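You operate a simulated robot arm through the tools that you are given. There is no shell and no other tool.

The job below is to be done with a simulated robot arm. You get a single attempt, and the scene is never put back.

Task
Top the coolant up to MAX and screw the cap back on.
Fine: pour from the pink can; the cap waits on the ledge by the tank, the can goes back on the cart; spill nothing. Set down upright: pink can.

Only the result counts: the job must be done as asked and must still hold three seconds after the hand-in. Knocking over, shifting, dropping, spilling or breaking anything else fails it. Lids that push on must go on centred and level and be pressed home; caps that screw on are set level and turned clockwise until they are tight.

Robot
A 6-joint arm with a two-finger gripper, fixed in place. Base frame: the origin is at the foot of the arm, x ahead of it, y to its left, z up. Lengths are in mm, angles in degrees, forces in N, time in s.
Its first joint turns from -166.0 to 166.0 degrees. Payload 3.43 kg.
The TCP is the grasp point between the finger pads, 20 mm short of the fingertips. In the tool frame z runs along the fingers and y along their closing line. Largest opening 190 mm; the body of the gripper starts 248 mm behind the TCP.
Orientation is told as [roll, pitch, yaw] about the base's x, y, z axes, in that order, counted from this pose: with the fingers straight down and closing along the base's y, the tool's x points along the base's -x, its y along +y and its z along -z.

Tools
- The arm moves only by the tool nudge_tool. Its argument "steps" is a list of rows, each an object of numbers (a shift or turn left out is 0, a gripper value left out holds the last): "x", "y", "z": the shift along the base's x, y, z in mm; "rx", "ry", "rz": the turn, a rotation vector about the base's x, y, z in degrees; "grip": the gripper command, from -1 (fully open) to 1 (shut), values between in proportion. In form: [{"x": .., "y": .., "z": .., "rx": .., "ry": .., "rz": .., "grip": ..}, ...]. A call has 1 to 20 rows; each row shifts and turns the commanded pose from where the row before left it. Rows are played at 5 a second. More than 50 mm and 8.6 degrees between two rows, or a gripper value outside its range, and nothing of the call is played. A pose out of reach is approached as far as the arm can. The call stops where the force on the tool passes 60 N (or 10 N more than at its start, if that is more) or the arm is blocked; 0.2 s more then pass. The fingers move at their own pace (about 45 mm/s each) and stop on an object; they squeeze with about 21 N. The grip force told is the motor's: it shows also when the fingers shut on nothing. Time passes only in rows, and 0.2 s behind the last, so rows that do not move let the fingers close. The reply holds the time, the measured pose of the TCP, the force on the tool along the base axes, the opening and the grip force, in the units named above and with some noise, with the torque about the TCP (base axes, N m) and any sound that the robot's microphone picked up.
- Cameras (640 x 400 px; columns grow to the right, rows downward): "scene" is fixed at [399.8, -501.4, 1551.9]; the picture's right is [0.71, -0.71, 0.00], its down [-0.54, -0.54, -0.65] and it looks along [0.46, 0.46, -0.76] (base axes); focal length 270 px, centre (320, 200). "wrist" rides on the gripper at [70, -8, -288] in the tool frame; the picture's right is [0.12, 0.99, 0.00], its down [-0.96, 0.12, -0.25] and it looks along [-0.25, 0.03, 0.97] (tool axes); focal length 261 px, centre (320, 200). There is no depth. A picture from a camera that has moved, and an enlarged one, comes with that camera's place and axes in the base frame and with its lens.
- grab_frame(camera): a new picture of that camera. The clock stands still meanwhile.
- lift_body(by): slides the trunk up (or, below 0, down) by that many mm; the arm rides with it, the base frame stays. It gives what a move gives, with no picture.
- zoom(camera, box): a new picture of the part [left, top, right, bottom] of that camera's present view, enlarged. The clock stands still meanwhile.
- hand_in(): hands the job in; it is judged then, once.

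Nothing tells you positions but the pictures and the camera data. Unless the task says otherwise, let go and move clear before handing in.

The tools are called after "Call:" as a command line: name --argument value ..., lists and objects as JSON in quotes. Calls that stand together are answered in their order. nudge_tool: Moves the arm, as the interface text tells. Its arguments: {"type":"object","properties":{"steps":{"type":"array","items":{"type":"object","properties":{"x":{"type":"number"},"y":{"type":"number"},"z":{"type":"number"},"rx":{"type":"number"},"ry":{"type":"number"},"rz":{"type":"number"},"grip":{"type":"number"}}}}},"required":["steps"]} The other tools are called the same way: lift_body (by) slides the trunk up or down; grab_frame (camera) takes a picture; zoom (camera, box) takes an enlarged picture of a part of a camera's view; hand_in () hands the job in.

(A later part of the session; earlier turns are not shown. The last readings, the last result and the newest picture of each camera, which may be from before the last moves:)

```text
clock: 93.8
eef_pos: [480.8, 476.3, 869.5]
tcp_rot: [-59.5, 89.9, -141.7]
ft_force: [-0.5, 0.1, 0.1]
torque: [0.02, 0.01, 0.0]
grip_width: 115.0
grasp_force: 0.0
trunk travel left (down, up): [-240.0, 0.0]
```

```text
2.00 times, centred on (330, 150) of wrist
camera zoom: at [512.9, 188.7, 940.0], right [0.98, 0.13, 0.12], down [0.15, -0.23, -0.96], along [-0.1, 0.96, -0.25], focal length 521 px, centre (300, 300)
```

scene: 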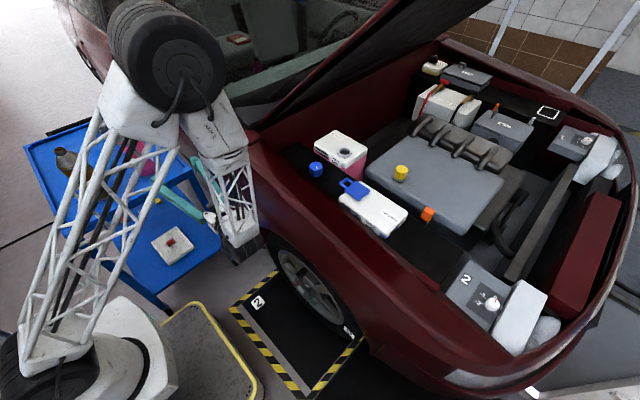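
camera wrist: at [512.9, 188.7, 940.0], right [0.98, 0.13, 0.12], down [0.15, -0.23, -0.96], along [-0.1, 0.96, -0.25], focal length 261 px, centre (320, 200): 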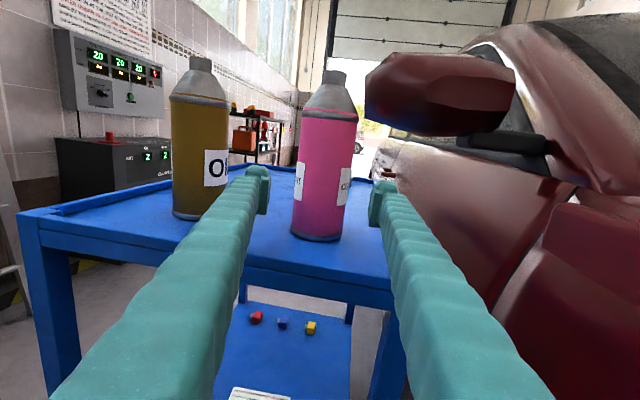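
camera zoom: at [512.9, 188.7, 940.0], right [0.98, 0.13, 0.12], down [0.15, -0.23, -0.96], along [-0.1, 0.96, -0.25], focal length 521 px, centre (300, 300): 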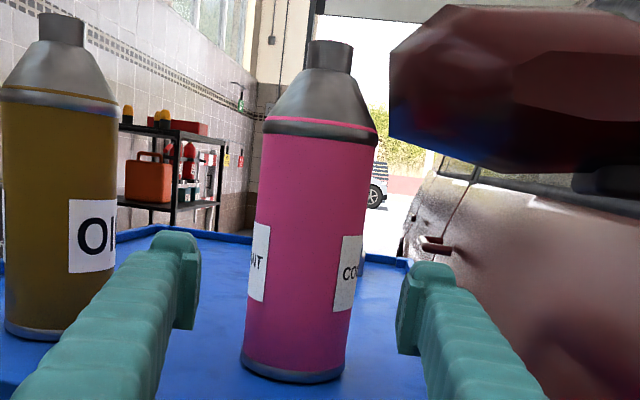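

Call:
nudge_tool --steps '[{"x": 1, "y": 18.7}, {"x": -2.6, "y": 18.7}, {"x": -2.6, "y": 18.7}, {"x": -2.6, "y": 18.7}, {}]'

Call:
zoom --camera "wrist" --box '[240, 50, 420, 250]'

```text
clock: 95.0
eef_pos: [477.7, 548.5, 870.3]
tcp_rot: [-55.1, 89.8, -137.5]
ft_force: [-0.6, 0.1, 0.3]
torque: [0.04, -0.03, 0.0]
grip_width: 115.3
grasp_force: 0.1
trunk travel left (down, up): [-240.0, 0.0]
```

```text
2.00 times, centred on (330, 150) of wrist
camera zoom: at [508.7, 261.9, 940.5], right [0.98, 0.13, 0.12], down [0.15, -0.23, -0.96], along [-0.1, 0.96, -0.25], focal length 521 px, centre (300, 300)
```

zoom: 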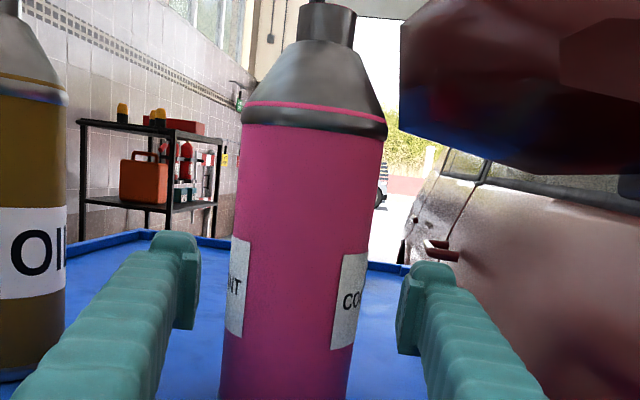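

The can is centred between the fingers. Closing.

Call:
nudge_tool --steps '[{"grip": 1}, {}, {}, {}, {}]'

Call:
nudge_tool --steps '[{"z": 3}, {"z": 5}, {"z": 8}, {}]'

Call:
grab_frame --camera "wrist"

```text
clock: 96.2
eef_pos: [477.7, 548.0, 868.6]
tcp_rot: [-52.3, 89.9, -134.6]
ft_force: [-2.5, 1.1, 0.8]
torque: [0.06, -0.08, 0.03]
grip_width: 71.4
grasp_force: 21.1
trunk travel left (down, up): [-240.0, 0.0]
```

```text
clock: 97.2
eef_pos: [478.5, 548.7, 883.8]
tcp_rot: [-43.9, 89.9, -126.2]
ft_force: [0.3, -0.4, -6.0]
torque: [0.01, 0.01, 0.0]
grip_width: 71.6
grasp_force: 20.5
trunk travel left (down, up): [-240.0, 0.0]
```

```text
taken
camera wrist: at [508.3, 261.3, 955.4], right [0.98, 0.13, 0.12], down [0.15, -0.23, -0.96], along [-0.1, 0.96, -0.25], focal length 261 px, centre (320, 200)
```

wrist: 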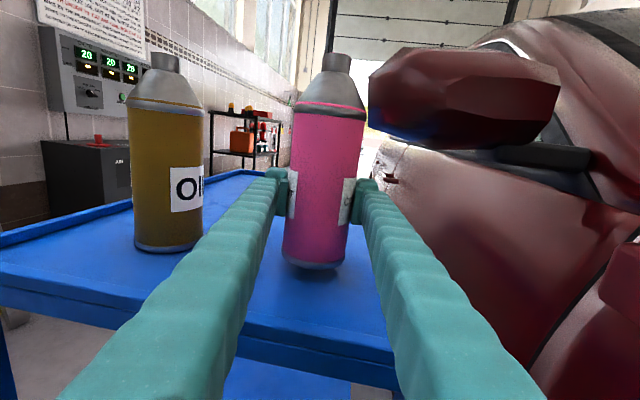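

I've lifted the can: it weighs about 6 N and is 71.5 mm wide. Now I'll withdraw it from the cart without raising it much, since the mirror is close, rotating azimuth to keep the arm from over-folding.

Call:
nudge_tool --steps '[{"x": -4, "y": -3, "z": 2, "rz": 2}, {"x": -4, "y": -3, "z": 2, "rz": 2}, {"x": -4, "y": -5, "z": 1, "rz": 2}, {"y": -15, "rz": 2}, {"y": -18, "rz": 2}, {"y": -18, "rz": 2}, {"y": -18, "rz": 2}, {"y": -18}, {}]'

Call:
grab_frame --camera "wrist"

```text
clock: 99.2
eef_pos: [465.4, 449.5, 889.0]
tcp_rot: [-50.3, 89.9, -118.6]
ft_force: [0.2, -0.6, -6.5]
torque: [0.01, 0.06, -0.01]
grip_width: 71.3
grasp_force: 21.1
trunk travel left (down, up): [-240.0, 0.0]
```

```text
taken
camera wrist: at [564.3, 179.1, 959.7], right [0.92, 0.37, 0.12], down [0.2, -0.19, -0.96], along [-0.33, 0.91, -0.25], focal length 261 px, centre (320, 200)
```

wrist: 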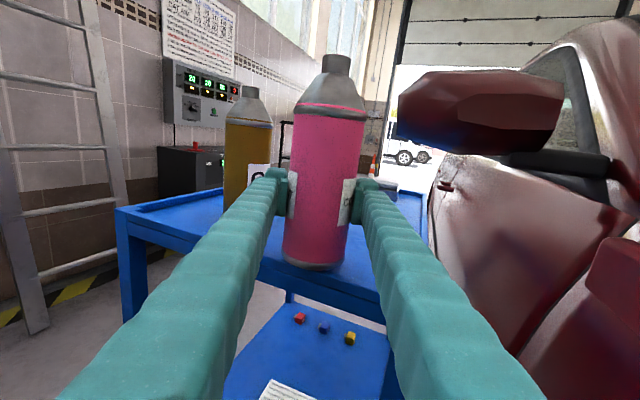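

Call:
nudge_tool --steps '[{"y": -20, "z": 10}, {"y": -25, "z": 15}, {"x": 12, "y": -25, "z": 20, "rz": -1}, {"x": 20, "y": -25, "z": 20, "rz": -2}, {"x": 20, "y": -25, "z": 20, "rz": -2}, {"x": 20, "y": -25, "z": 20, "rz": -2}, {"x": 20, "y": -25, "z": 20, "rz": -2}, {"x": 20, "y": -25, "z": 20, "rz": -2}, {"x": 20, "y": -25, "z": 20, "rz": -2}, {"x": 20, "y": -28, "z": 10, "rz": -2}, {"x": 20, "y": -28, "z": 0, "rz": -2}, {"x": 20, "y": -28, "z": 0, "rz": -2}, {}]'

Call:
grab_frame --camera "wrist"

Call:
grab_frame --camera "scene"

```text
clock: 102.0
eef_pos: [656.1, 148.3, 1066.6]
tcp_rot: [-78.6, 89.9, -165.9]
ft_force: [0.6, -0.1, -6.6]
torque: [0.03, 0.03, 0.0]
grip_width: 71.6
grasp_force: 21.0
trunk travel left (down, up): [-240.0, 0.0]
```

```text
taken
camera wrist: at [662.2, -140.2, 1136.5], right [0.99, 0.05, 0.12], down [0.13, -0.24, -0.96], along [-0.02, 0.97, -0.25], focal length 261 px, centre (320, 200)
```

wrist: 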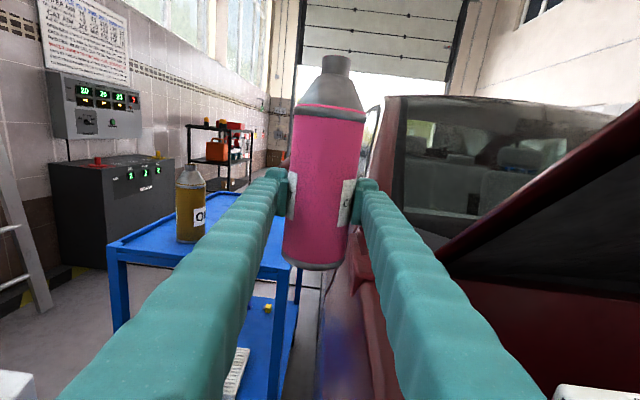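

```text
taken
```

scene: 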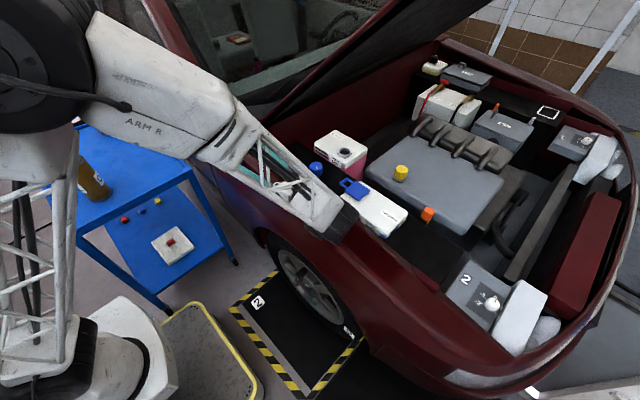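

The can is upright and stable. I'll carry it over the fender toward the tank, staying well on the −y side of the hood edge, with azimuth coming to ~80°.

Call:
nudge_tool --steps '[{"x": 20, "y": -30, "rz": -2}, {"x": 20, "y": -35, "rz": -2}, {"x": 20, "y": -35, "rz": -2}, {"x": 20, "y": -35, "rz": -2}, {"x": 20, "y": -35, "rz": -2}, {"x": 20, "y": -35, "rz": -2}, {"x": 25, "y": -7, "z": -3}, {"x": 25, "y": -5, "z": -3}, {"x": 25, "y": -5, "z": -3}, {"x": 25, "y": -5, "z": -3}, {"x": 25, "y": -5, "z": -3}, {"x": 20, "y": 0, "z": -3}, {}]'

Call:
grab_frame --camera "wrist"

Call:
grab_frame --camera "scene"

```text
clock: 104.8
eef_pos: [921.8, -87.4, 1048.3]
tcp_rot: [-85.9, 89.8, 174.7]
ft_force: [-0.6, 0.8, -7.0]
torque: [0.04, 0.01, 0.02]
grip_width: 71.5
grasp_force: 21.4
trunk travel left (down, up): [-240.0, 0.0]
```

```text
taken
camera wrist: at [867.1, -370.1, 1118.2], right [0.98, -0.16, 0.12], down [0.07, -0.26, -0.96], along [0.19, 0.95, -0.25], focal length 261 px, centre (320, 200)
```

wrist: 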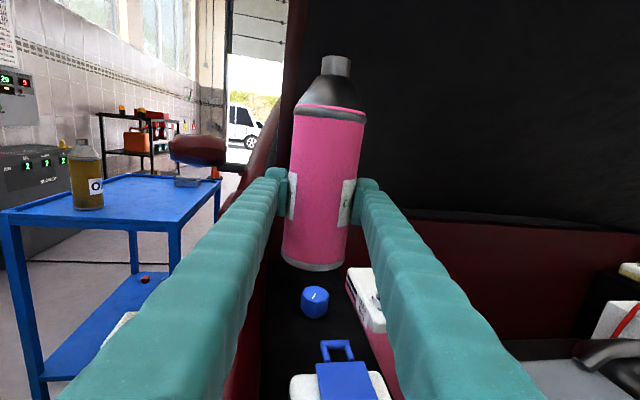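

```text
taken
```

scene: 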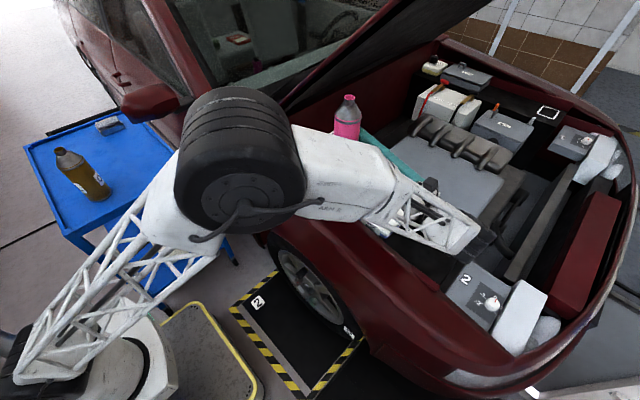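

Call:
nudge_tool --steps '[{"x": 8.5, "y": 17, "z": -8}, {"x": 8.5, "y": 17, "z": -8}, {"x": 8.5, "y": 17, "z": -8}, {"x": 8.5, "y": 17, "z": -8}, {"x": 8.5, "y": 17, "z": -8}, {"x": 8.5, "y": 17, "z": -8}, {}]'

Call:
nudge_tool --steps '[{"rx": -1.71, "ry": 4.7}, {"rx": -1.71, "ry": 4.7}, {"rx": -1.71, "ry": 4.7}, {"rx": -1.71, "ry": 4.7}, {"rx": -1.71, "ry": 4.7}, {"rx": -1.71, "ry": 4.7}, {"rx": -1.71, "ry": 4.7}, {"rx": -1.71, "ry": 4.7}, {}]'

Call:
grab_frame --camera "wrist"

Call:
grab_frame --camera "scene"

```text
clock: 106.4
eef_pos: [971.2, 13.9, 996.6]
tcp_rot: [-64.8, 89.9, -164.0]
ft_force: [0.5, 0.2, -6.1]
torque: [0.0, -0.02, -0.01]
grip_width: 71.6
grasp_force: 20.4
trunk travel left (down, up): [-240.0, 0.0]
```

```text
clock: 108.4
eef_pos: [972.5, 15.4, 998.5]
tcp_rot: [-60.6, 49.9, -159.9]
ft_force: [-0.9, 0.6, -6.3]
torque: [-0.04, 0.06, 0.02]
grip_width: 71.3
grasp_force: 20.9
trunk travel left (down, up): [-240.0, 0.0]
```

```text
taken
camera wrist: at [993.5, -240.3, 1148.2], right [0.86, -0.2, -0.47], down [-0.5, -0.47, -0.72], along [-0.07, 0.86, -0.51], focal length 261 px, centre (320, 200)
```

wrist: 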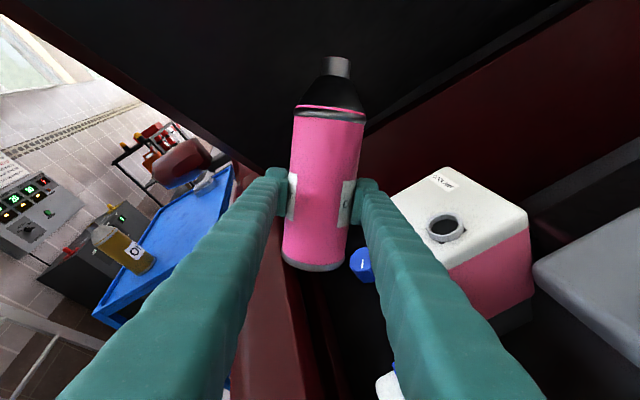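

```text
taken
```

scene: 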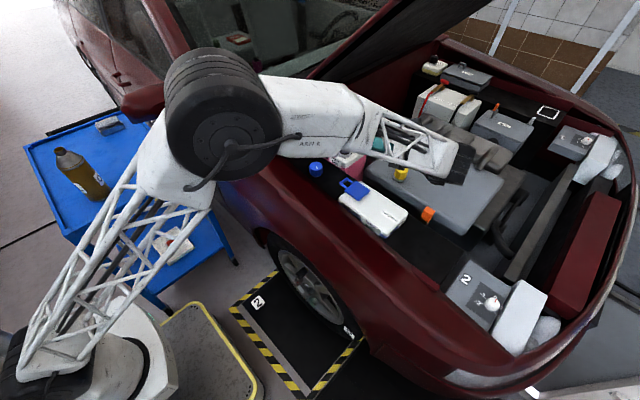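

The tilt works cleanly: β=40°, bottle axis azimuth 20°, toward the neck. I'll continue to β=60° and lower, bringing the mouth over the filler neck.

Call:
nudge_tool --steps '[{"x": 5, "y": 1, "z": -10, "rx": -1.71, "ry": 4.7}, {"x": 5, "y": 1, "z": -15, "rx": -1.71, "ry": 4.7}, {"x": 5, "y": 1, "z": -15, "rx": -1.71, "ry": 4.7}, {"x": 3, "y": 1, "z": -15, "rx": -1.71, "ry": 4.7}, {"z": -15}, {"z": -15}, {"z": -13}, {"z": -10}, {}]'

Call:
grab_frame --camera "wrist"

Call:
grab_frame --camera "scene"

```text
clock: 110.4
eef_pos: [990.2, 20.3, 891.0]
tcp_rot: [-60.6, 30.0, -160.0]
ft_force: [0.3, 0.3, -7.0]
torque: [0.01, 0.09, -0.02]
grip_width: 71.3
grasp_force: 20.9
trunk travel left (down, up): [-240.0, 0.0]
```

```text
taken
camera wrist: at [1063.0, -217.1, 1054.8], right [0.67, -0.27, -0.69], down [-0.7, -0.54, -0.46], along [-0.25, 0.79, -0.56], focal length 261 px, centre (320, 200)
```

wrist: 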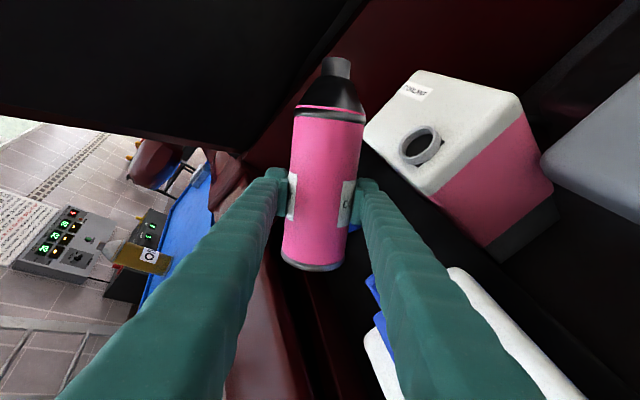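

```text
taken
```

scene: 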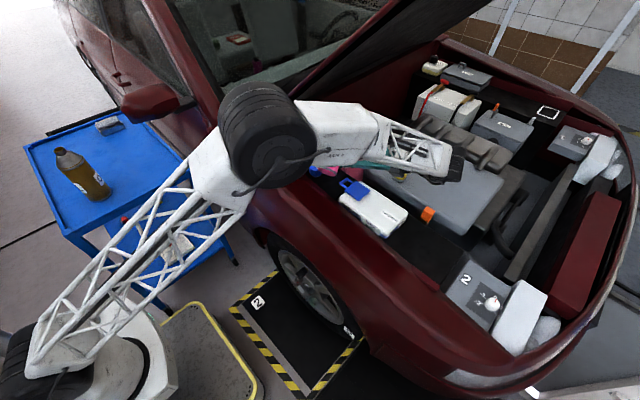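

Call:
zoom --camera "wrist" --box '[280, 40, 480, 200]'

```text
2.50 times, centred on (380, 120) of wrist
camera zoom: at [1063.0, -217.1, 1054.8], right [0.67, -0.27, -0.69], down [-0.7, -0.54, -0.46], along [-0.25, 0.79, -0.56], focal length 652 px, centre (170, 400)
```

zoom: 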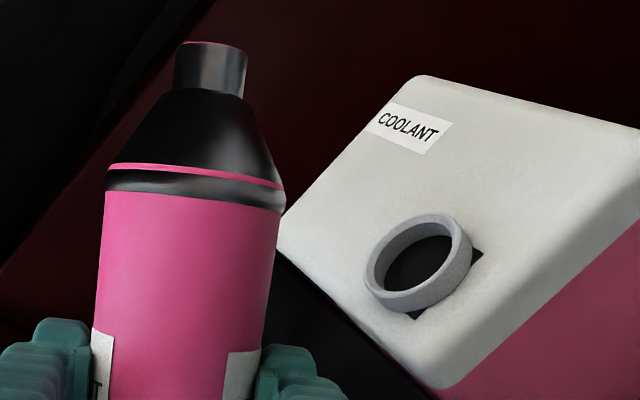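

The mouth tracks where I expect, and the neck top is at z≈812. I'll tip slowly to β=75°, keeping the mouth over the neck.

Call:
nudge_tool --steps '[{"x": -2.3, "y": -1.2, "z": -4.2, "rx": -1.026, "ry": 2.82}, {"x": -2.3, "y": -1.2, "z": -4.2, "rx": -1.026, "ry": 2.82}, {"x": -2.3, "y": -1.2, "z": -4.2, "rx": -1.026, "ry": 2.82}, {"x": -2.3, "y": -1.2, "z": -4.2, "rx": -1.026, "ry": 2.82}, {"x": -2.3, "y": -1.2, "z": -4.2, "rx": -1.026, "ry": 2.82}, {}]'

Call:
grab_frame --camera "wrist"

Call:
zoom --camera "scene" --box '[280, 100, 460, 220]'

```text
clock: 111.8
eef_pos: [979.1, 14.9, 868.7]
tcp_rot: [-60.7, 14.9, -160.0]
ft_force: [-0.3, -0.2, -7.3]
torque: [-0.05, 0.12, 0.0]
grip_width: 71.3
grasp_force: 21.1
trunk travel left (down, up): [-240.0, 0.0]
```

```text
taken
camera wrist: at [1092.6, -207.4, 1030.7], right [0.48, -0.34, -0.81], down [-0.79, -0.58, -0.23], along [-0.39, 0.74, -0.55], focal length 261 px, centre (320, 200)
```

wrist: 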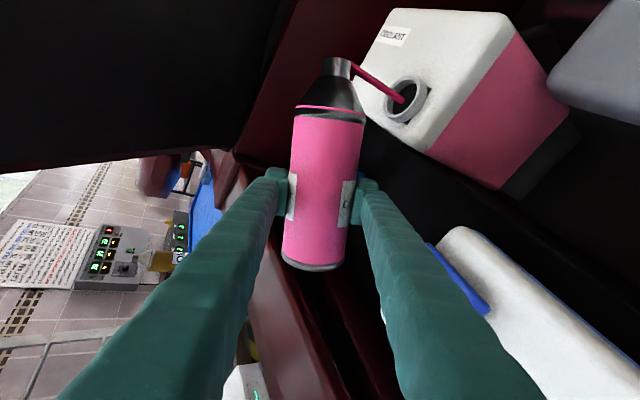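

```text
3.33 times, centred on (370, 160) of scene
camera zoom: at [399.8, -501.4, 1551.9], right [0.71, -0.71, 0.0], down [-0.54, -0.54, -0.65], along [0.46, 0.46, -0.76], focal length 900 px, centre (153, 333)
```

zoom: 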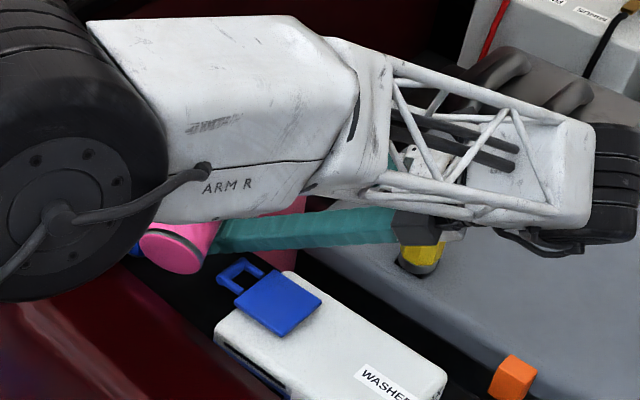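

Liquid is already flowing into the neck. I'll check the stream landing closely.

Call:
zoom --camera "wrist" --box '[320, 0, 560, 180]'

```text
2.22 times, centred on (440, 90) of wrist
camera zoom: at [1092.6, -207.4, 1030.7], right [0.48, -0.34, -0.81], down [-0.79, -0.58, -0.23], along [-0.39, 0.74, -0.55], focal length 579 px, centre (53, 444)
```

zoom: 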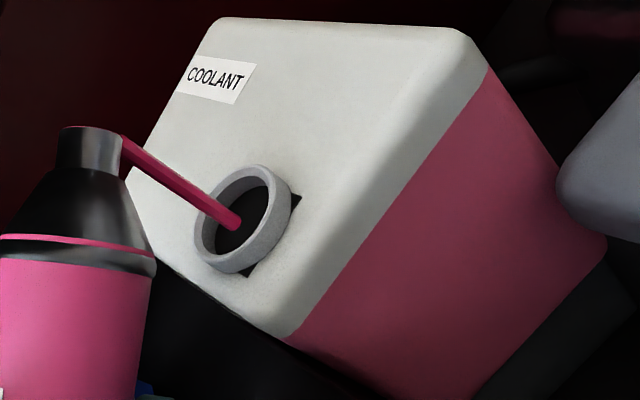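

The stream lands inside the neck. I'll hold about a second and watch the level.

Call:
nudge_tool --steps '[{}, {}, {}, {}]'

Call:
zoom --camera "wrist" --box '[320, 0, 560, 180]'

```text
clock: 112.8
eef_pos: [979.2, 16.5, 868.6]
tcp_rot: [-60.8, 14.9, -160.0]
ft_force: [0.2, -0.6, -6.6]
torque: [0.01, 0.14, 0.01]
grip_width: 71.5
grasp_force: 21.1
trunk travel left (down, up): [-240.0, 0.0]
```

```text
2.22 times, centred on (440, 90) of wrist
camera zoom: at [1092.6, -207.4, 1030.7], right [0.48, -0.34, -0.81], down [-0.79, -0.58, -0.23], along [-0.39, 0.74, -0.55], focal length 579 px, centre (53, 444)
```

zoom: 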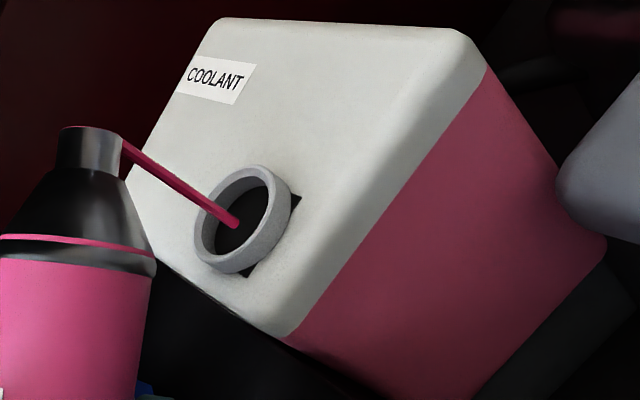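

Call:
zoom --camera "wrist" --box '[420, 60, 510, 160]'

Call:
nudge_tool --steps '[{}, {}, {}, {}]'

Call:
zoom --camera "wrist" --box '[420, 60, 510, 160]'

Call:
zoom --camera "wrist" --box '[320, 0, 560, 180]'

```text
4.00 times, centred on (465, 110) of wrist
camera zoom: at [1092.6, -207.4, 1030.7], right [0.48, -0.34, -0.81], down [-0.79, -0.58, -0.23], along [-0.39, 0.74, -0.55], focal length 1043 px, centre (-260, 560)
```

zoom: 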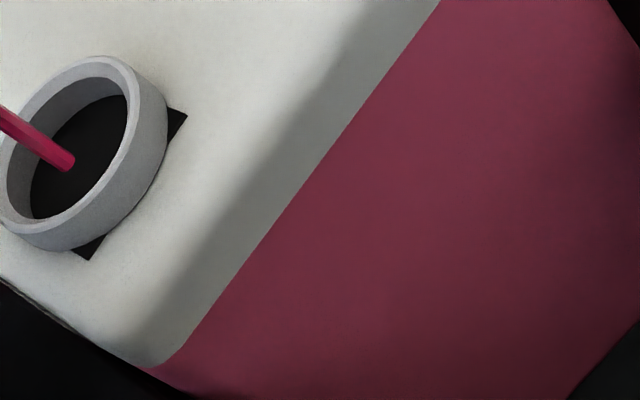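

```text
clock: 113.8
eef_pos: [979.5, 14.9, 869.0]
tcp_rot: [-60.6, 14.9, -160.0]
ft_force: [-0.3, 0.3, -6.3]
torque: [-0.04, 0.09, -0.04]
grip_width: 71.2
grasp_force: 21.0
trunk travel left (down, up): [-240.0, 0.0]
```

```text
4.00 times, centred on (465, 110) of wrist
camera zoom: at [1092.6, -207.4, 1030.7], right [0.48, -0.34, -0.81], down [-0.79, -0.58, -0.23], along [-0.39, 0.74, -0.55], focal length 1043 px, centre (-260, 560)
```

zoom: 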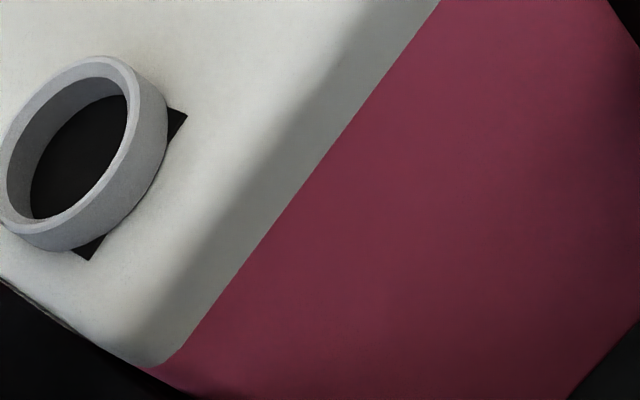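

```text
2.22 times, centred on (440, 90) of wrist
camera zoom: at [1092.6, -207.4, 1030.7], right [0.48, -0.34, -0.81], down [-0.79, -0.58, -0.23], along [-0.39, 0.74, -0.55], focal length 579 px, centre (53, 444)
```

zoom: 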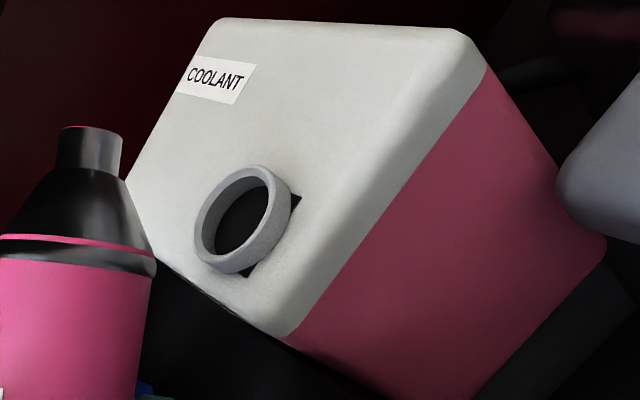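

Flow stops at β=75°, having poured only a little. I'll tip to β=83° and keep watching.

Call:
nudge_tool --steps '[{"x": -0.9, "y": -0.4, "z": -0.2, "rx": -0.684, "ry": 1.88}, {"x": -0.9, "y": -0.4, "z": -0.2, "rx": -0.684, "ry": 1.88}, {"x": -0.9, "y": -0.4, "z": -0.2, "rx": -0.684, "ry": 1.88}, {"x": -0.9, "y": -0.4, "z": -0.2, "rx": -0.684, "ry": 1.88}, {}, {}]'

Call:
zoom --camera "wrist" --box '[320, 0, 560, 180]'

```text
clock: 115.2
eef_pos: [975.0, 12.9, 869.2]
tcp_rot: [-60.7, 6.9, -160.0]
ft_force: [0.7, 0.6, -4.6]
torque: [-0.02, 0.11, -0.01]
grip_width: 71.4
grasp_force: 21.1
trunk travel left (down, up): [-240.0, 0.0]
```

```text
2.22 times, centred on (440, 90) of wrist
camera zoom: at [1109.2, -202.3, 1025.2], right [0.38, -0.38, -0.85], down [-0.81, -0.58, -0.1], along [-0.46, 0.72, -0.53], focal length 579 px, centre (53, 444)
```

zoom: 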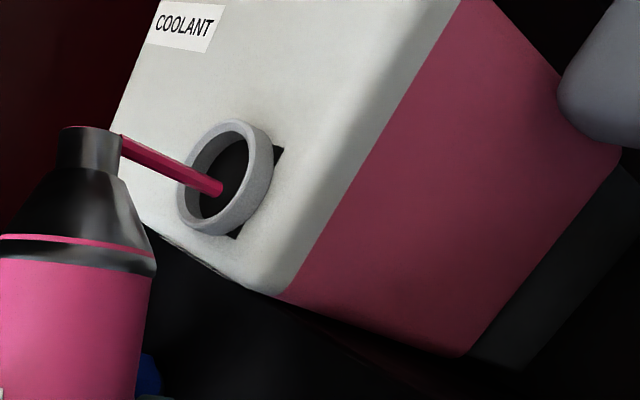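

Call:
zoom --camera "wrist" --box '[430, 20, 520, 140]'

Call:
nudge_tool --steps '[{}, {}, {}]'

Call:
zoom --camera "wrist" --box '[430, 20, 520, 140]'

Call:
zoom --camera "wrist" --box '[320, 0, 560, 180]'

```text
3.33 times, centred on (475, 80) of wrist
camera zoom: at [1109.2, -202.3, 1025.2], right [0.38, -0.38, -0.85], down [-0.81, -0.58, -0.1], along [-0.46, 0.72, -0.53], focal length 869 px, centre (-197, 600)
```

zoom: 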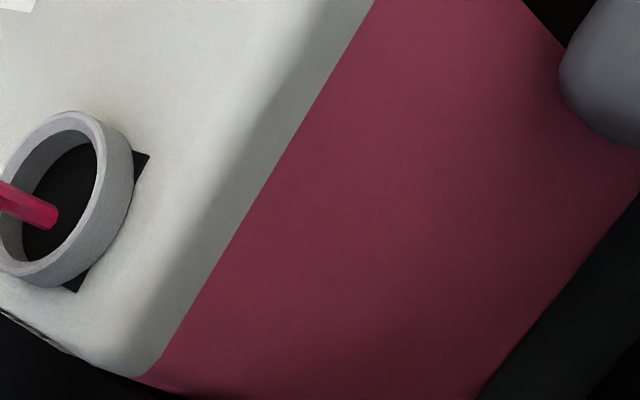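

```text
clock: 116.0
eef_pos: [975.0, 12.3, 869.3]
tcp_rot: [-60.7, 6.8, -160.0]
ft_force: [-0.6, -0.4, -5.0]
torque: [-0.04, 0.1, -0.01]
grip_width: 71.2
grasp_force: 20.8
trunk travel left (down, up): [-240.0, 0.0]
```

```text
3.33 times, centred on (475, 80) of wrist
camera zoom: at [1109.1, -202.3, 1025.2], right [0.38, -0.38, -0.85], down [-0.81, -0.58, -0.1], along [-0.46, 0.72, -0.53], focal length 869 px, centre (-197, 600)
```

zoom: 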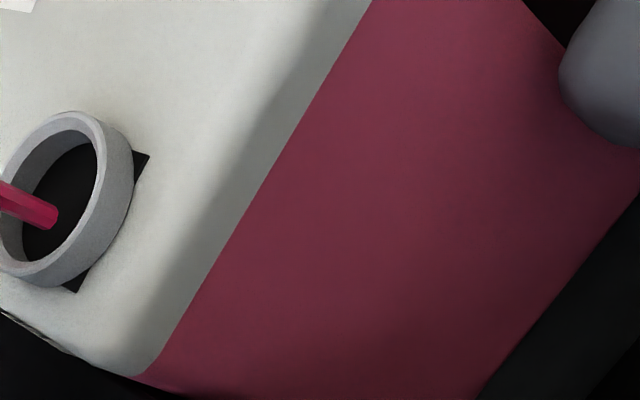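

```text
2.22 times, centred on (440, 90) of wrist
camera zoom: at [1109.1, -202.3, 1025.2], right [0.38, -0.38, -0.85], down [-0.81, -0.58, -0.1], along [-0.46, 0.72, -0.53], focal length 579 px, centre (53, 444)
```

zoom: 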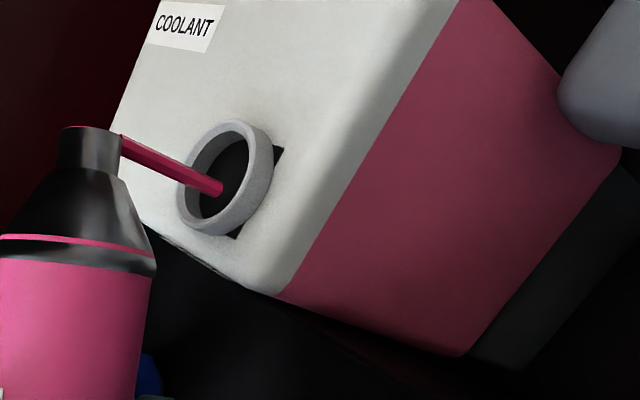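

The level rises by roughly 1.5 mm per 0.8 s. I'll keep pouring at this tilt.

Call:
nudge_tool --steps '[{}, {}, {}, {}, {}, {}, {}]'

Call:
zoom --camera "wrist" --box '[430, 20, 520, 140]'

Call:
zoom --camera "wrist" --box '[320, 0, 560, 180]'

```text
clock: 117.6
eef_pos: [975.0, 12.9, 869.6]
tcp_rot: [-60.7, 6.8, -160.0]
ft_force: [-0.9, -0.3, -3.9]
torque: [-0.06, 0.08, -0.01]
grip_width: 71.1
grasp_force: 21.2
trunk travel left (down, up): [-240.0, 0.0]
```

```text
3.33 times, centred on (475, 80) of wrist
camera zoom: at [1109.1, -202.3, 1025.3], right [0.38, -0.38, -0.85], down [-0.81, -0.58, -0.1], along [-0.46, 0.72, -0.53], focal length 869 px, centre (-197, 600)
```

zoom: 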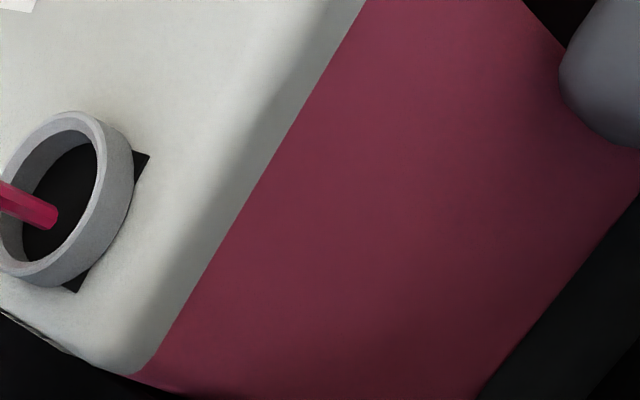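

```text
2.22 times, centred on (440, 90) of wrist
camera zoom: at [1109.1, -202.3, 1025.3], right [0.38, -0.38, -0.85], down [-0.81, -0.58, -0.1], along [-0.46, 0.72, -0.53], focal length 579 px, centre (53, 444)
```

zoom: 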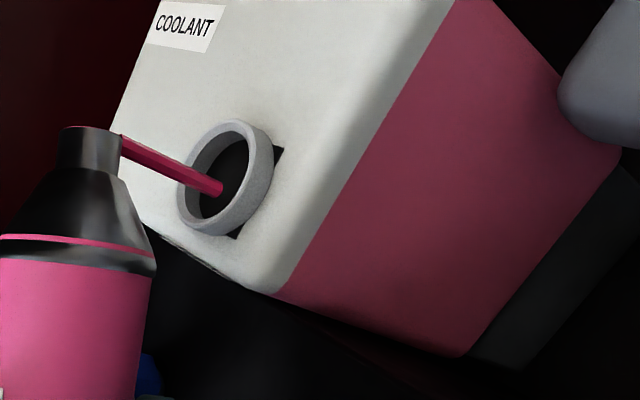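

Call:
nudge_tool --steps '[{}, {}, {}, {}, {}, {}, {}]'

Call:
zoom --camera "wrist" --box '[430, 20, 520, 140]'

Call:
zoom --camera "wrist" --box '[320, 0, 560, 180]'

```text
clock: 119.2
eef_pos: [975.2, 11.7, 870.0]
tcp_rot: [-60.7, 6.9, -160.0]
ft_force: [0.9, 0.8, -3.6]
torque: [-0.01, 0.06, -0.04]
grip_width: 71.3
grasp_force: 21.4
trunk travel left (down, up): [-240.0, 0.0]
```

```text
3.33 times, centred on (475, 80) of wrist
camera zoom: at [1109.1, -202.3, 1025.3], right [0.38, -0.38, -0.85], down [-0.81, -0.58, -0.1], along [-0.46, 0.72, -0.53], focal length 869 px, centre (-197, 600)
```

zoom: 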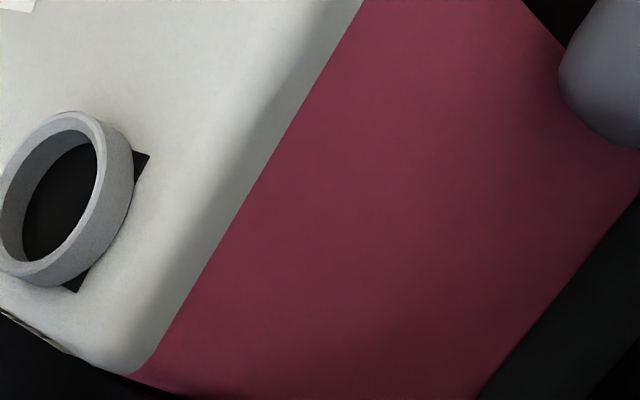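

```text
2.22 times, centred on (440, 90) of wrist
camera zoom: at [1109.1, -202.3, 1025.3], right [0.38, -0.38, -0.85], down [-0.81, -0.58, -0.1], along [-0.46, 0.72, -0.53], focal length 579 px, centre (53, 444)
```

zoom: 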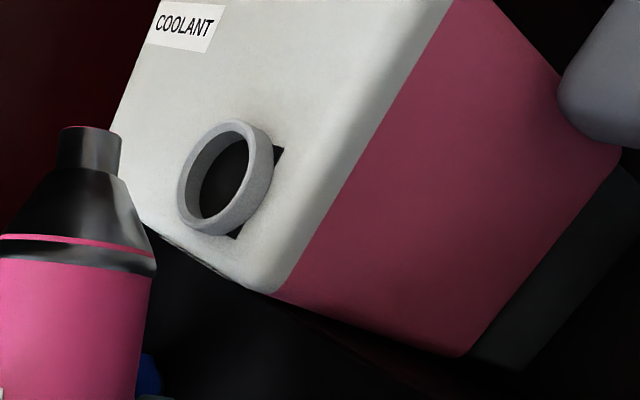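

The flow has stopped again. I'll un-tip and back off to check the MAX/MIN bars directly before adding more.

Call:
nudge_tool --steps '[{"x": 1, "y": 0.5, "z": 1, "rx": 1.573, "ry": -4.32}, {"x": 3, "y": 1.5, "z": 4, "rx": 1.573, "ry": -4.32}, {"x": 3, "y": 1.5, "z": 6, "rx": 1.573, "ry": -4.32}, {"x": 4, "y": 2, "z": 6, "rx": 1.573, "ry": -4.32}, {"x": 4, "y": 2, "z": 6, "rx": 1.573, "ry": -4.32}, {"z": 10}, {"z": 15}, {"z": 15}, {"x": -3, "z": 15, "rx": 1.71, "ry": -4.7}, {"x": -3, "z": 15, "rx": 1.71, "ry": -4.7}, {"x": -3, "z": 15, "rx": 1.71, "ry": -4.7}, {"x": -3, "z": 15, "rx": 1.71, "ry": -4.7}, {"x": -3, "rx": 1.71, "ry": -4.7}, {"x": -3, "rx": 1.71, "ry": -4.7}, {}]'

Call:
nudge_tool --steps '[{"y": -15, "rx": 1.71, "ry": -4.7}, {"y": -15, "rx": 1.71, "ry": -4.7}, {"y": -15, "rx": 1.71, "ry": -4.7}, {"y": -15, "rx": 1.71, "ry": -4.7}, {"x": -15, "y": -15, "rx": 1.71, "ry": -4.7}, {"x": -20, "y": -10, "rx": 1.71, "ry": -4.7, "z": 5}, {"x": -20, "y": -10, "z": 10, "rz": -4}, {"x": -25, "y": -10, "z": 10, "rz": -4}, {"x": -25, "y": 0, "z": 10, "rz": -4}, {"x": -25, "y": 0, "z": 10, "rz": -4}, {"rz": -4}, {}]'

Call:
grab_frame --camera "wrist"

Call:
grab_frame --camera "scene"

```text
clock: 122.4
eef_pos: [973.4, 20.8, 991.3]
tcp_rot: [-60.7, 60.0, -159.9]
ft_force: [-0.1, 0.0, -4.5]
torque: [0.0, 0.05, 0.0]
grip_width: 71.3
grasp_force: 20.4
trunk travel left (down, up): [-240.0, 0.0]
```

```text
clock: 125.0
eef_pos: [844.3, -87.5, 1034.7]
tcp_rot: [-57.8, 89.9, -177.1]
ft_force: [1.4, 0.1, -5.6]
torque: [0.0, 0.02, 0.0]
grip_width: 71.5
grasp_force: 20.8
trunk travel left (down, up): [-240.0, 0.0]
```

```text
taken
camera wrist: at [696.2, -333.7, 1105.6], right [0.87, -0.49, 0.12], down [-0.02, -0.27, -0.96], along [0.5, 0.83, -0.25], focal length 261 px, centre (320, 200)
```

wrist: 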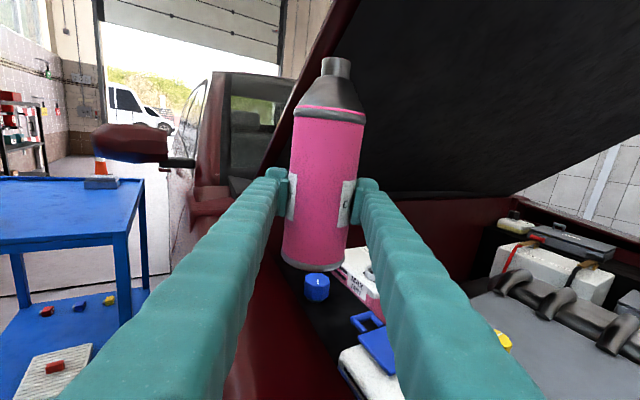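

```text
taken
```

scene: 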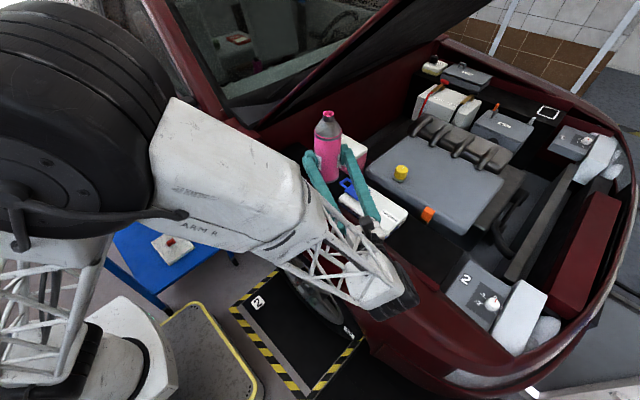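

Call:
zoom --camera "wrist" --box '[320, 230, 400, 320]'

Call:
zoom --camera "scene" --box '[295, 110, 385, 190]'

```text
4.44 times, centred on (360, 275) of wrist
camera zoom: at [696.2, -333.7, 1105.6], right [0.87, -0.49, 0.12], down [-0.02, -0.27, -0.96], along [0.5, 0.83, -0.25], focal length 1158 px, centre (142, -133)
```

zoom: 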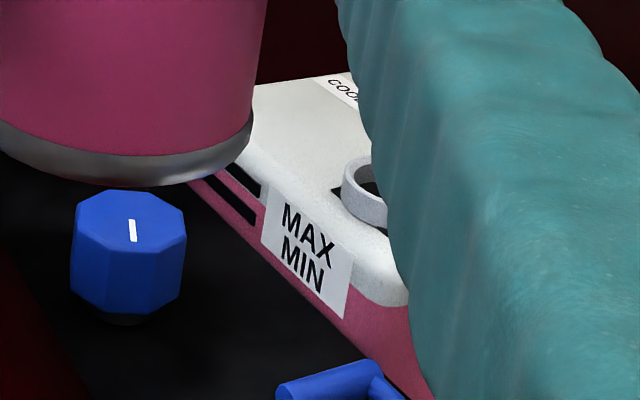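

```text
5.00 times, centred on (340, 150) of scene
camera zoom: at [399.8, -501.4, 1551.9], right [0.71, -0.71, 0.0], down [-0.54, -0.54, -0.65], along [0.46, 0.46, -0.76], focal length 1350 px, centre (220, 450)
```

zoom: 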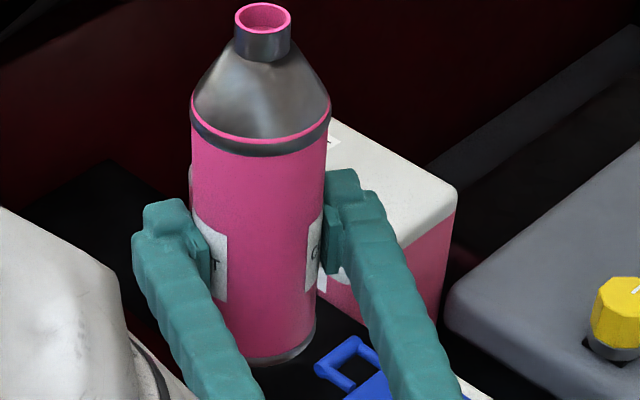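

Call:
zoom --camera "wrist" --box '[340, 258, 380, 288]'

```text
13.33 times, centred on (360, 273) of wrist
camera zoom: at [696.2, -333.7, 1105.6], right [0.87, -0.49, 0.12], down [-0.02, -0.27, -0.96], along [0.5, 0.83, -0.25], focal length 3475 px, centre (-213, -773)
```

zoom: 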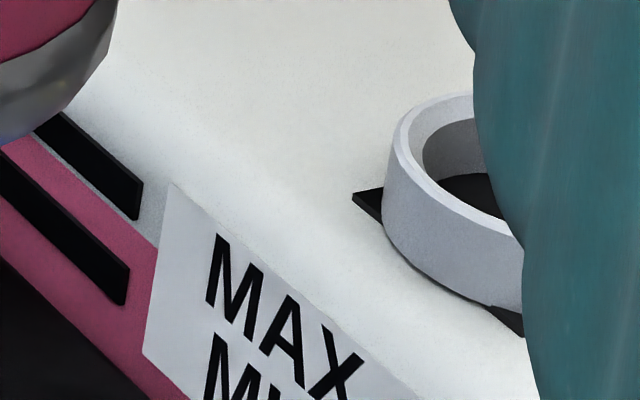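

The level now sits about 58% of the way from MIN to MAX on the bars. About 90 ml more is needed, which should correspond to an equilibrium tilt of roughly 86.5°. I'll return along the same path and tip to ~75° first.

Call:
nudge_tool --steps '[{"rz": 4}, {"x": 25, "z": -10, "rz": 4}, {"x": 25, "z": -10, "rz": 4}, {"x": 25, "y": 10, "z": -10, "rz": 4}, {"x": 20, "y": 10, "z": -10, "rz": 4}, {"x": 20, "y": 10, "z": -5, "rx": -1.71, "ry": 4.7}, {"x": 15, "y": 15, "rx": -1.71, "ry": 4.7}, {"y": 15, "rx": -1.71, "ry": 4.7}, {"y": 15, "rx": -1.71, "ry": 4.7}, {"y": 15, "rx": -1.71, "ry": 4.7}, {"y": 15, "rx": -1.71, "ry": 4.7}, {}]'

Call:
nudge_tool --steps '[{"x": 3, "rx": -1.71, "ry": 4.7}, {"x": 3, "rx": -1.71, "ry": 4.7}, {"x": 3, "z": -15, "rx": -1.71, "ry": 4.7}, {"x": 3, "z": -15, "rx": -1.71, "ry": 4.7}, {"x": 3, "z": -15, "rx": -1.71, "ry": 4.7}, {"x": 3, "z": -15, "rx": -1.71, "ry": 4.7}, {"z": -15}, {"z": -15}, {"z": -10}, {}]'

Call:
nudge_tool --steps '[{"x": -2.3, "y": -1.2, "z": -4.2, "rx": -1.026, "ry": 2.82}, {"x": -2.3, "y": -1.2, "z": -4.2, "rx": -1.026, "ry": 2.82}, {"x": -2.3, "y": -1.2, "z": -4.2, "rx": -1.026, "ry": 2.82}, {"x": -2.3, "y": -1.2, "z": -4.2, "rx": -1.026, "ry": 2.82}, {"x": -2.3, "y": -1.2, "z": -4.2, "rx": -1.026, "ry": 2.82}, {}]'

Call:
grab_frame --camera "wrist"

```text
clock: 127.6
eef_pos: [974.6, 19.4, 992.1]
tcp_rot: [-60.8, 59.7, -160.0]
ft_force: [0.2, 0.2, -4.6]
torque: [0.0, 0.06, 0.01]
grip_width: 71.2
grasp_force: 20.5
trunk travel left (down, up): [-240.0, 0.0]
```

```text
clock: 129.8
eef_pos: [990.1, 19.1, 892.5]
tcp_rot: [-60.7, 29.9, -160.0]
ft_force: [0.5, 1.2, -3.5]
torque: [0.01, 0.07, 0.0]
grip_width: 71.5
grasp_force: 21.0
trunk travel left (down, up): [-240.0, 0.0]
```

```text
clock: 131.2
eef_pos: [979.9, 13.6, 872.9]
tcp_rot: [-60.6, 14.8, -160.0]
ft_force: [-0.6, -0.4, -4.4]
torque: [-0.04, 0.07, 0.0]
grip_width: 71.2
grasp_force: 20.6
trunk travel left (down, up): [-240.0, 0.0]
```

```text
taken
camera wrist: at [1092.4, -208.6, 1033.8], right [0.48, -0.34, -0.81], down [-0.79, -0.58, -0.23], along [-0.39, 0.74, -0.55], focal length 261 px, centre (320, 200)
```

wrist: 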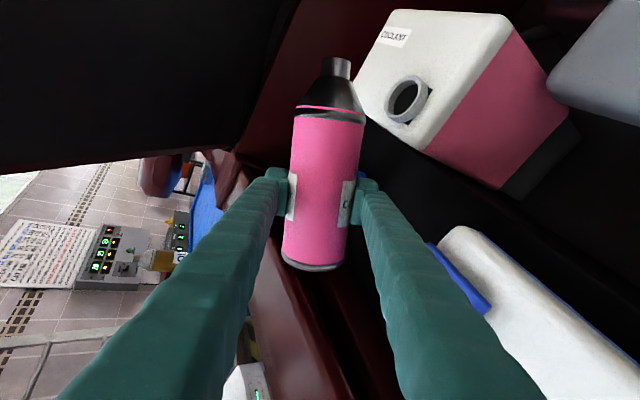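

Call:
nudge_tool --steps '[{"x": -0.9, "y": -0.3, "z": -0.8, "rx": -0.684, "ry": 1.88}, {"x": -0.9, "y": -0.3, "z": -0.8, "rx": -0.684, "ry": 1.88}, {"x": -0.9, "y": -0.3, "z": -0.8, "rx": -0.684, "ry": 1.88}, {"x": -0.9, "y": -0.3, "z": -0.8, "rx": -0.684, "ry": 1.88}, {"x": -0.5, "z": -0.4, "rx": -0.684, "ry": 1.88}, {}]'

Call:
zoom --camera "wrist" --box '[320, 0, 560, 180]'

Call:
zoom --camera "wrist" --box '[430, 20, 520, 140]'

```text
clock: 132.6
eef_pos: [975.2, 11.4, 867.3]
tcp_rot: [-60.7, 4.9, -160.0]
ft_force: [0.6, 0.2, -4.1]
torque: [-0.01, 0.03, 0.0]
grip_width: 71.1
grasp_force: 21.5
trunk travel left (down, up): [-240.0, 0.0]
```

```text
2.22 times, centred on (440, 90) of wrist
camera zoom: at [1114.0, -201.2, 1021.6], right [0.35, -0.39, -0.85], down [-0.81, -0.58, -0.06], along [-0.47, 0.71, -0.52], focal length 579 px, centre (53, 444)
```

zoom: 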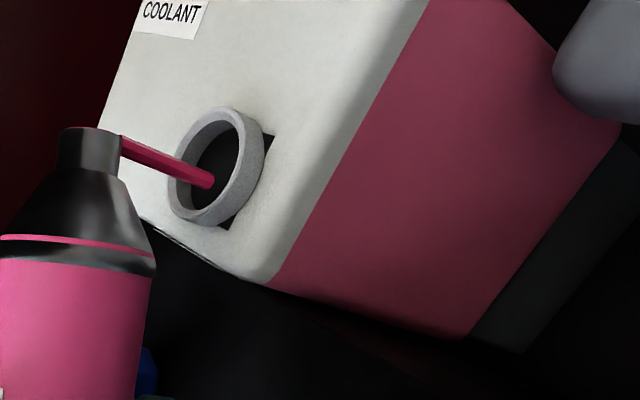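

```text
3.33 times, centred on (475, 80) of wrist
camera zoom: at [1114.0, -201.2, 1021.6], right [0.35, -0.39, -0.85], down [-0.81, -0.58, -0.06], along [-0.47, 0.71, -0.52], focal length 869 px, centre (-197, 600)
```

zoom: 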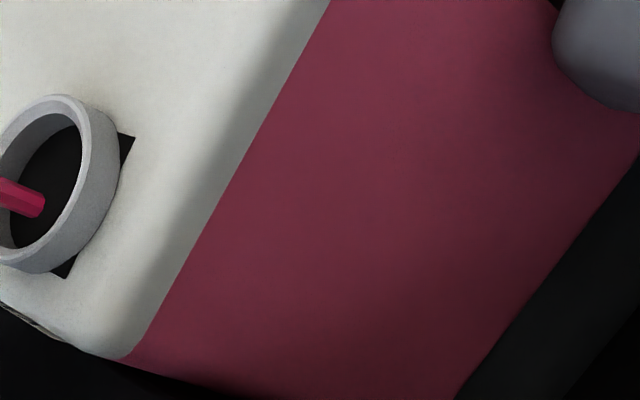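

Call:
nudge_tool --steps '[{}, {}, {}, {}, {}, {}, {}, {}]'

Call:
zoom --camera "wrist" --box '[320, 0, 560, 180]'

Call:
zoom --camera "wrist" --box '[430, 20, 520, 140]'

```text
clock: 134.4
eef_pos: [975.1, 11.5, 867.4]
tcp_rot: [-60.7, 4.9, -160.0]
ft_force: [0.5, -0.7, -4.1]
torque: [-0.04, 0.02, 0.02]
grip_width: 71.3
grasp_force: 21.2
trunk travel left (down, up): [-240.0, 0.0]
```

```text
2.22 times, centred on (440, 90) of wrist
camera zoom: at [1114.0, -201.2, 1021.5], right [0.35, -0.39, -0.85], down [-0.81, -0.58, -0.06], along [-0.47, 0.71, -0.52], focal length 579 px, centre (53, 444)
```

zoom: 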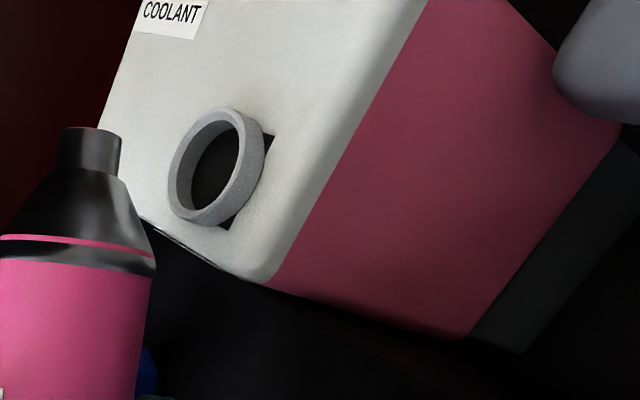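

```text
3.33 times, centred on (475, 80) of wrist
camera zoom: at [1114.0, -201.2, 1021.5], right [0.35, -0.39, -0.85], down [-0.81, -0.58, -0.06], along [-0.47, 0.71, -0.52], focal length 869 px, centre (-197, 600)
```

zoom: 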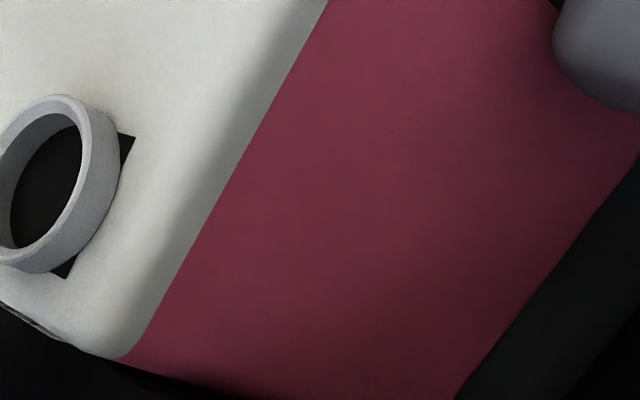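

Call:
nudge_tool --steps '[{"z": -0.3, "rx": -0.257, "ry": 0.705}, {"z": -0.3, "rx": -0.257, "ry": 0.705}, {}]'

Call:
zoom --camera "wrist" --box '[430, 20, 520, 140]'

Call:
nudge_tool --steps '[{}, {}, {}, {}, {}, {}, {}, {}]'

Call:
zoom --camera "wrist" --box '[320, 0, 560, 180]'

Call:
zoom --camera "wrist" --box '[430, 20, 520, 140]'

```text
clock: 135.2
eef_pos: [974.3, 12.4, 867.5]
tcp_rot: [-60.7, 3.4, -160.0]
ft_force: [0.0, -0.2, -3.8]
torque: [-0.04, 0.07, -0.02]
grip_width: 71.0
grasp_force: 20.9
trunk travel left (down, up): [-240.0, 0.0]
```

```text
3.33 times, centred on (475, 80) of wrist
camera zoom: at [1117.7, -198.9, 1019.0], right [0.33, -0.4, -0.86], down [-0.81, -0.58, -0.04], along [-0.49, 0.71, -0.51], focal length 869 px, centre (-197, 600)
```

zoom: 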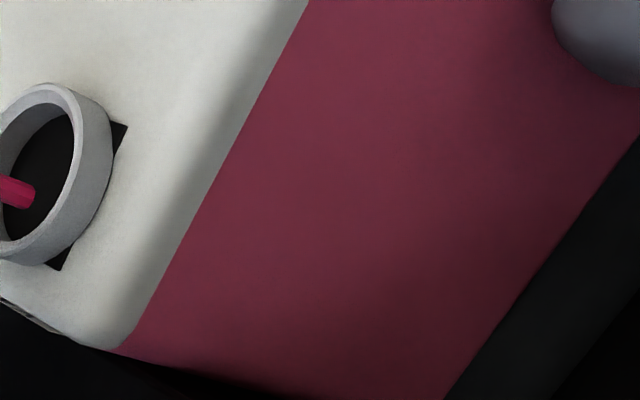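

```text
clock: 137.0
eef_pos: [975.0, 10.3, 867.0]
tcp_rot: [-60.7, 3.3, -160.0]
ft_force: [0.1, 0.5, -2.9]
torque: [0.0, 0.08, 0.0]
grip_width: 71.2
grasp_force: 20.7
trunk travel left (down, up): [-240.0, 0.0]
```

```text
2.22 times, centred on (440, 90) of wrist
camera zoom: at [1117.7, -199.0, 1019.1], right [0.33, -0.4, -0.86], down [-0.81, -0.58, -0.04], along [-0.49, 0.71, -0.51], focal length 579 px, centre (53, 444)
```

zoom: 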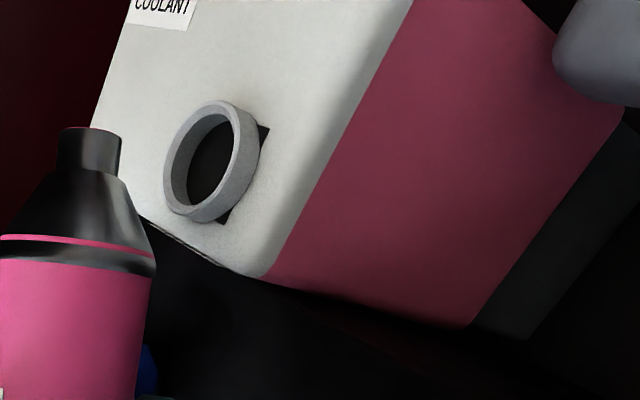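

```text
3.33 times, centred on (475, 80) of wrist
camera zoom: at [1117.7, -199.0, 1019.1], right [0.33, -0.4, -0.86], down [-0.81, -0.58, -0.04], along [-0.49, 0.71, -0.51], focal length 869 px, centre (-197, 600)
```

zoom: 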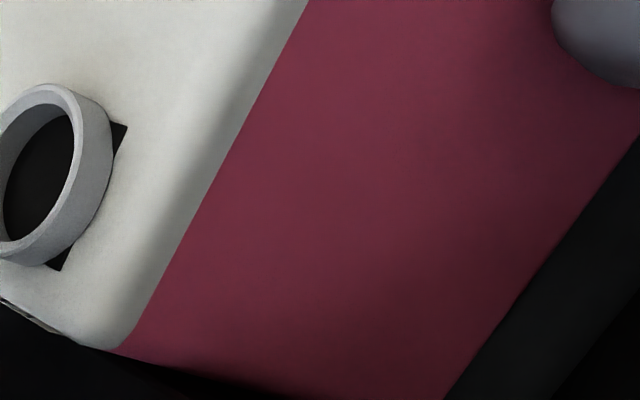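

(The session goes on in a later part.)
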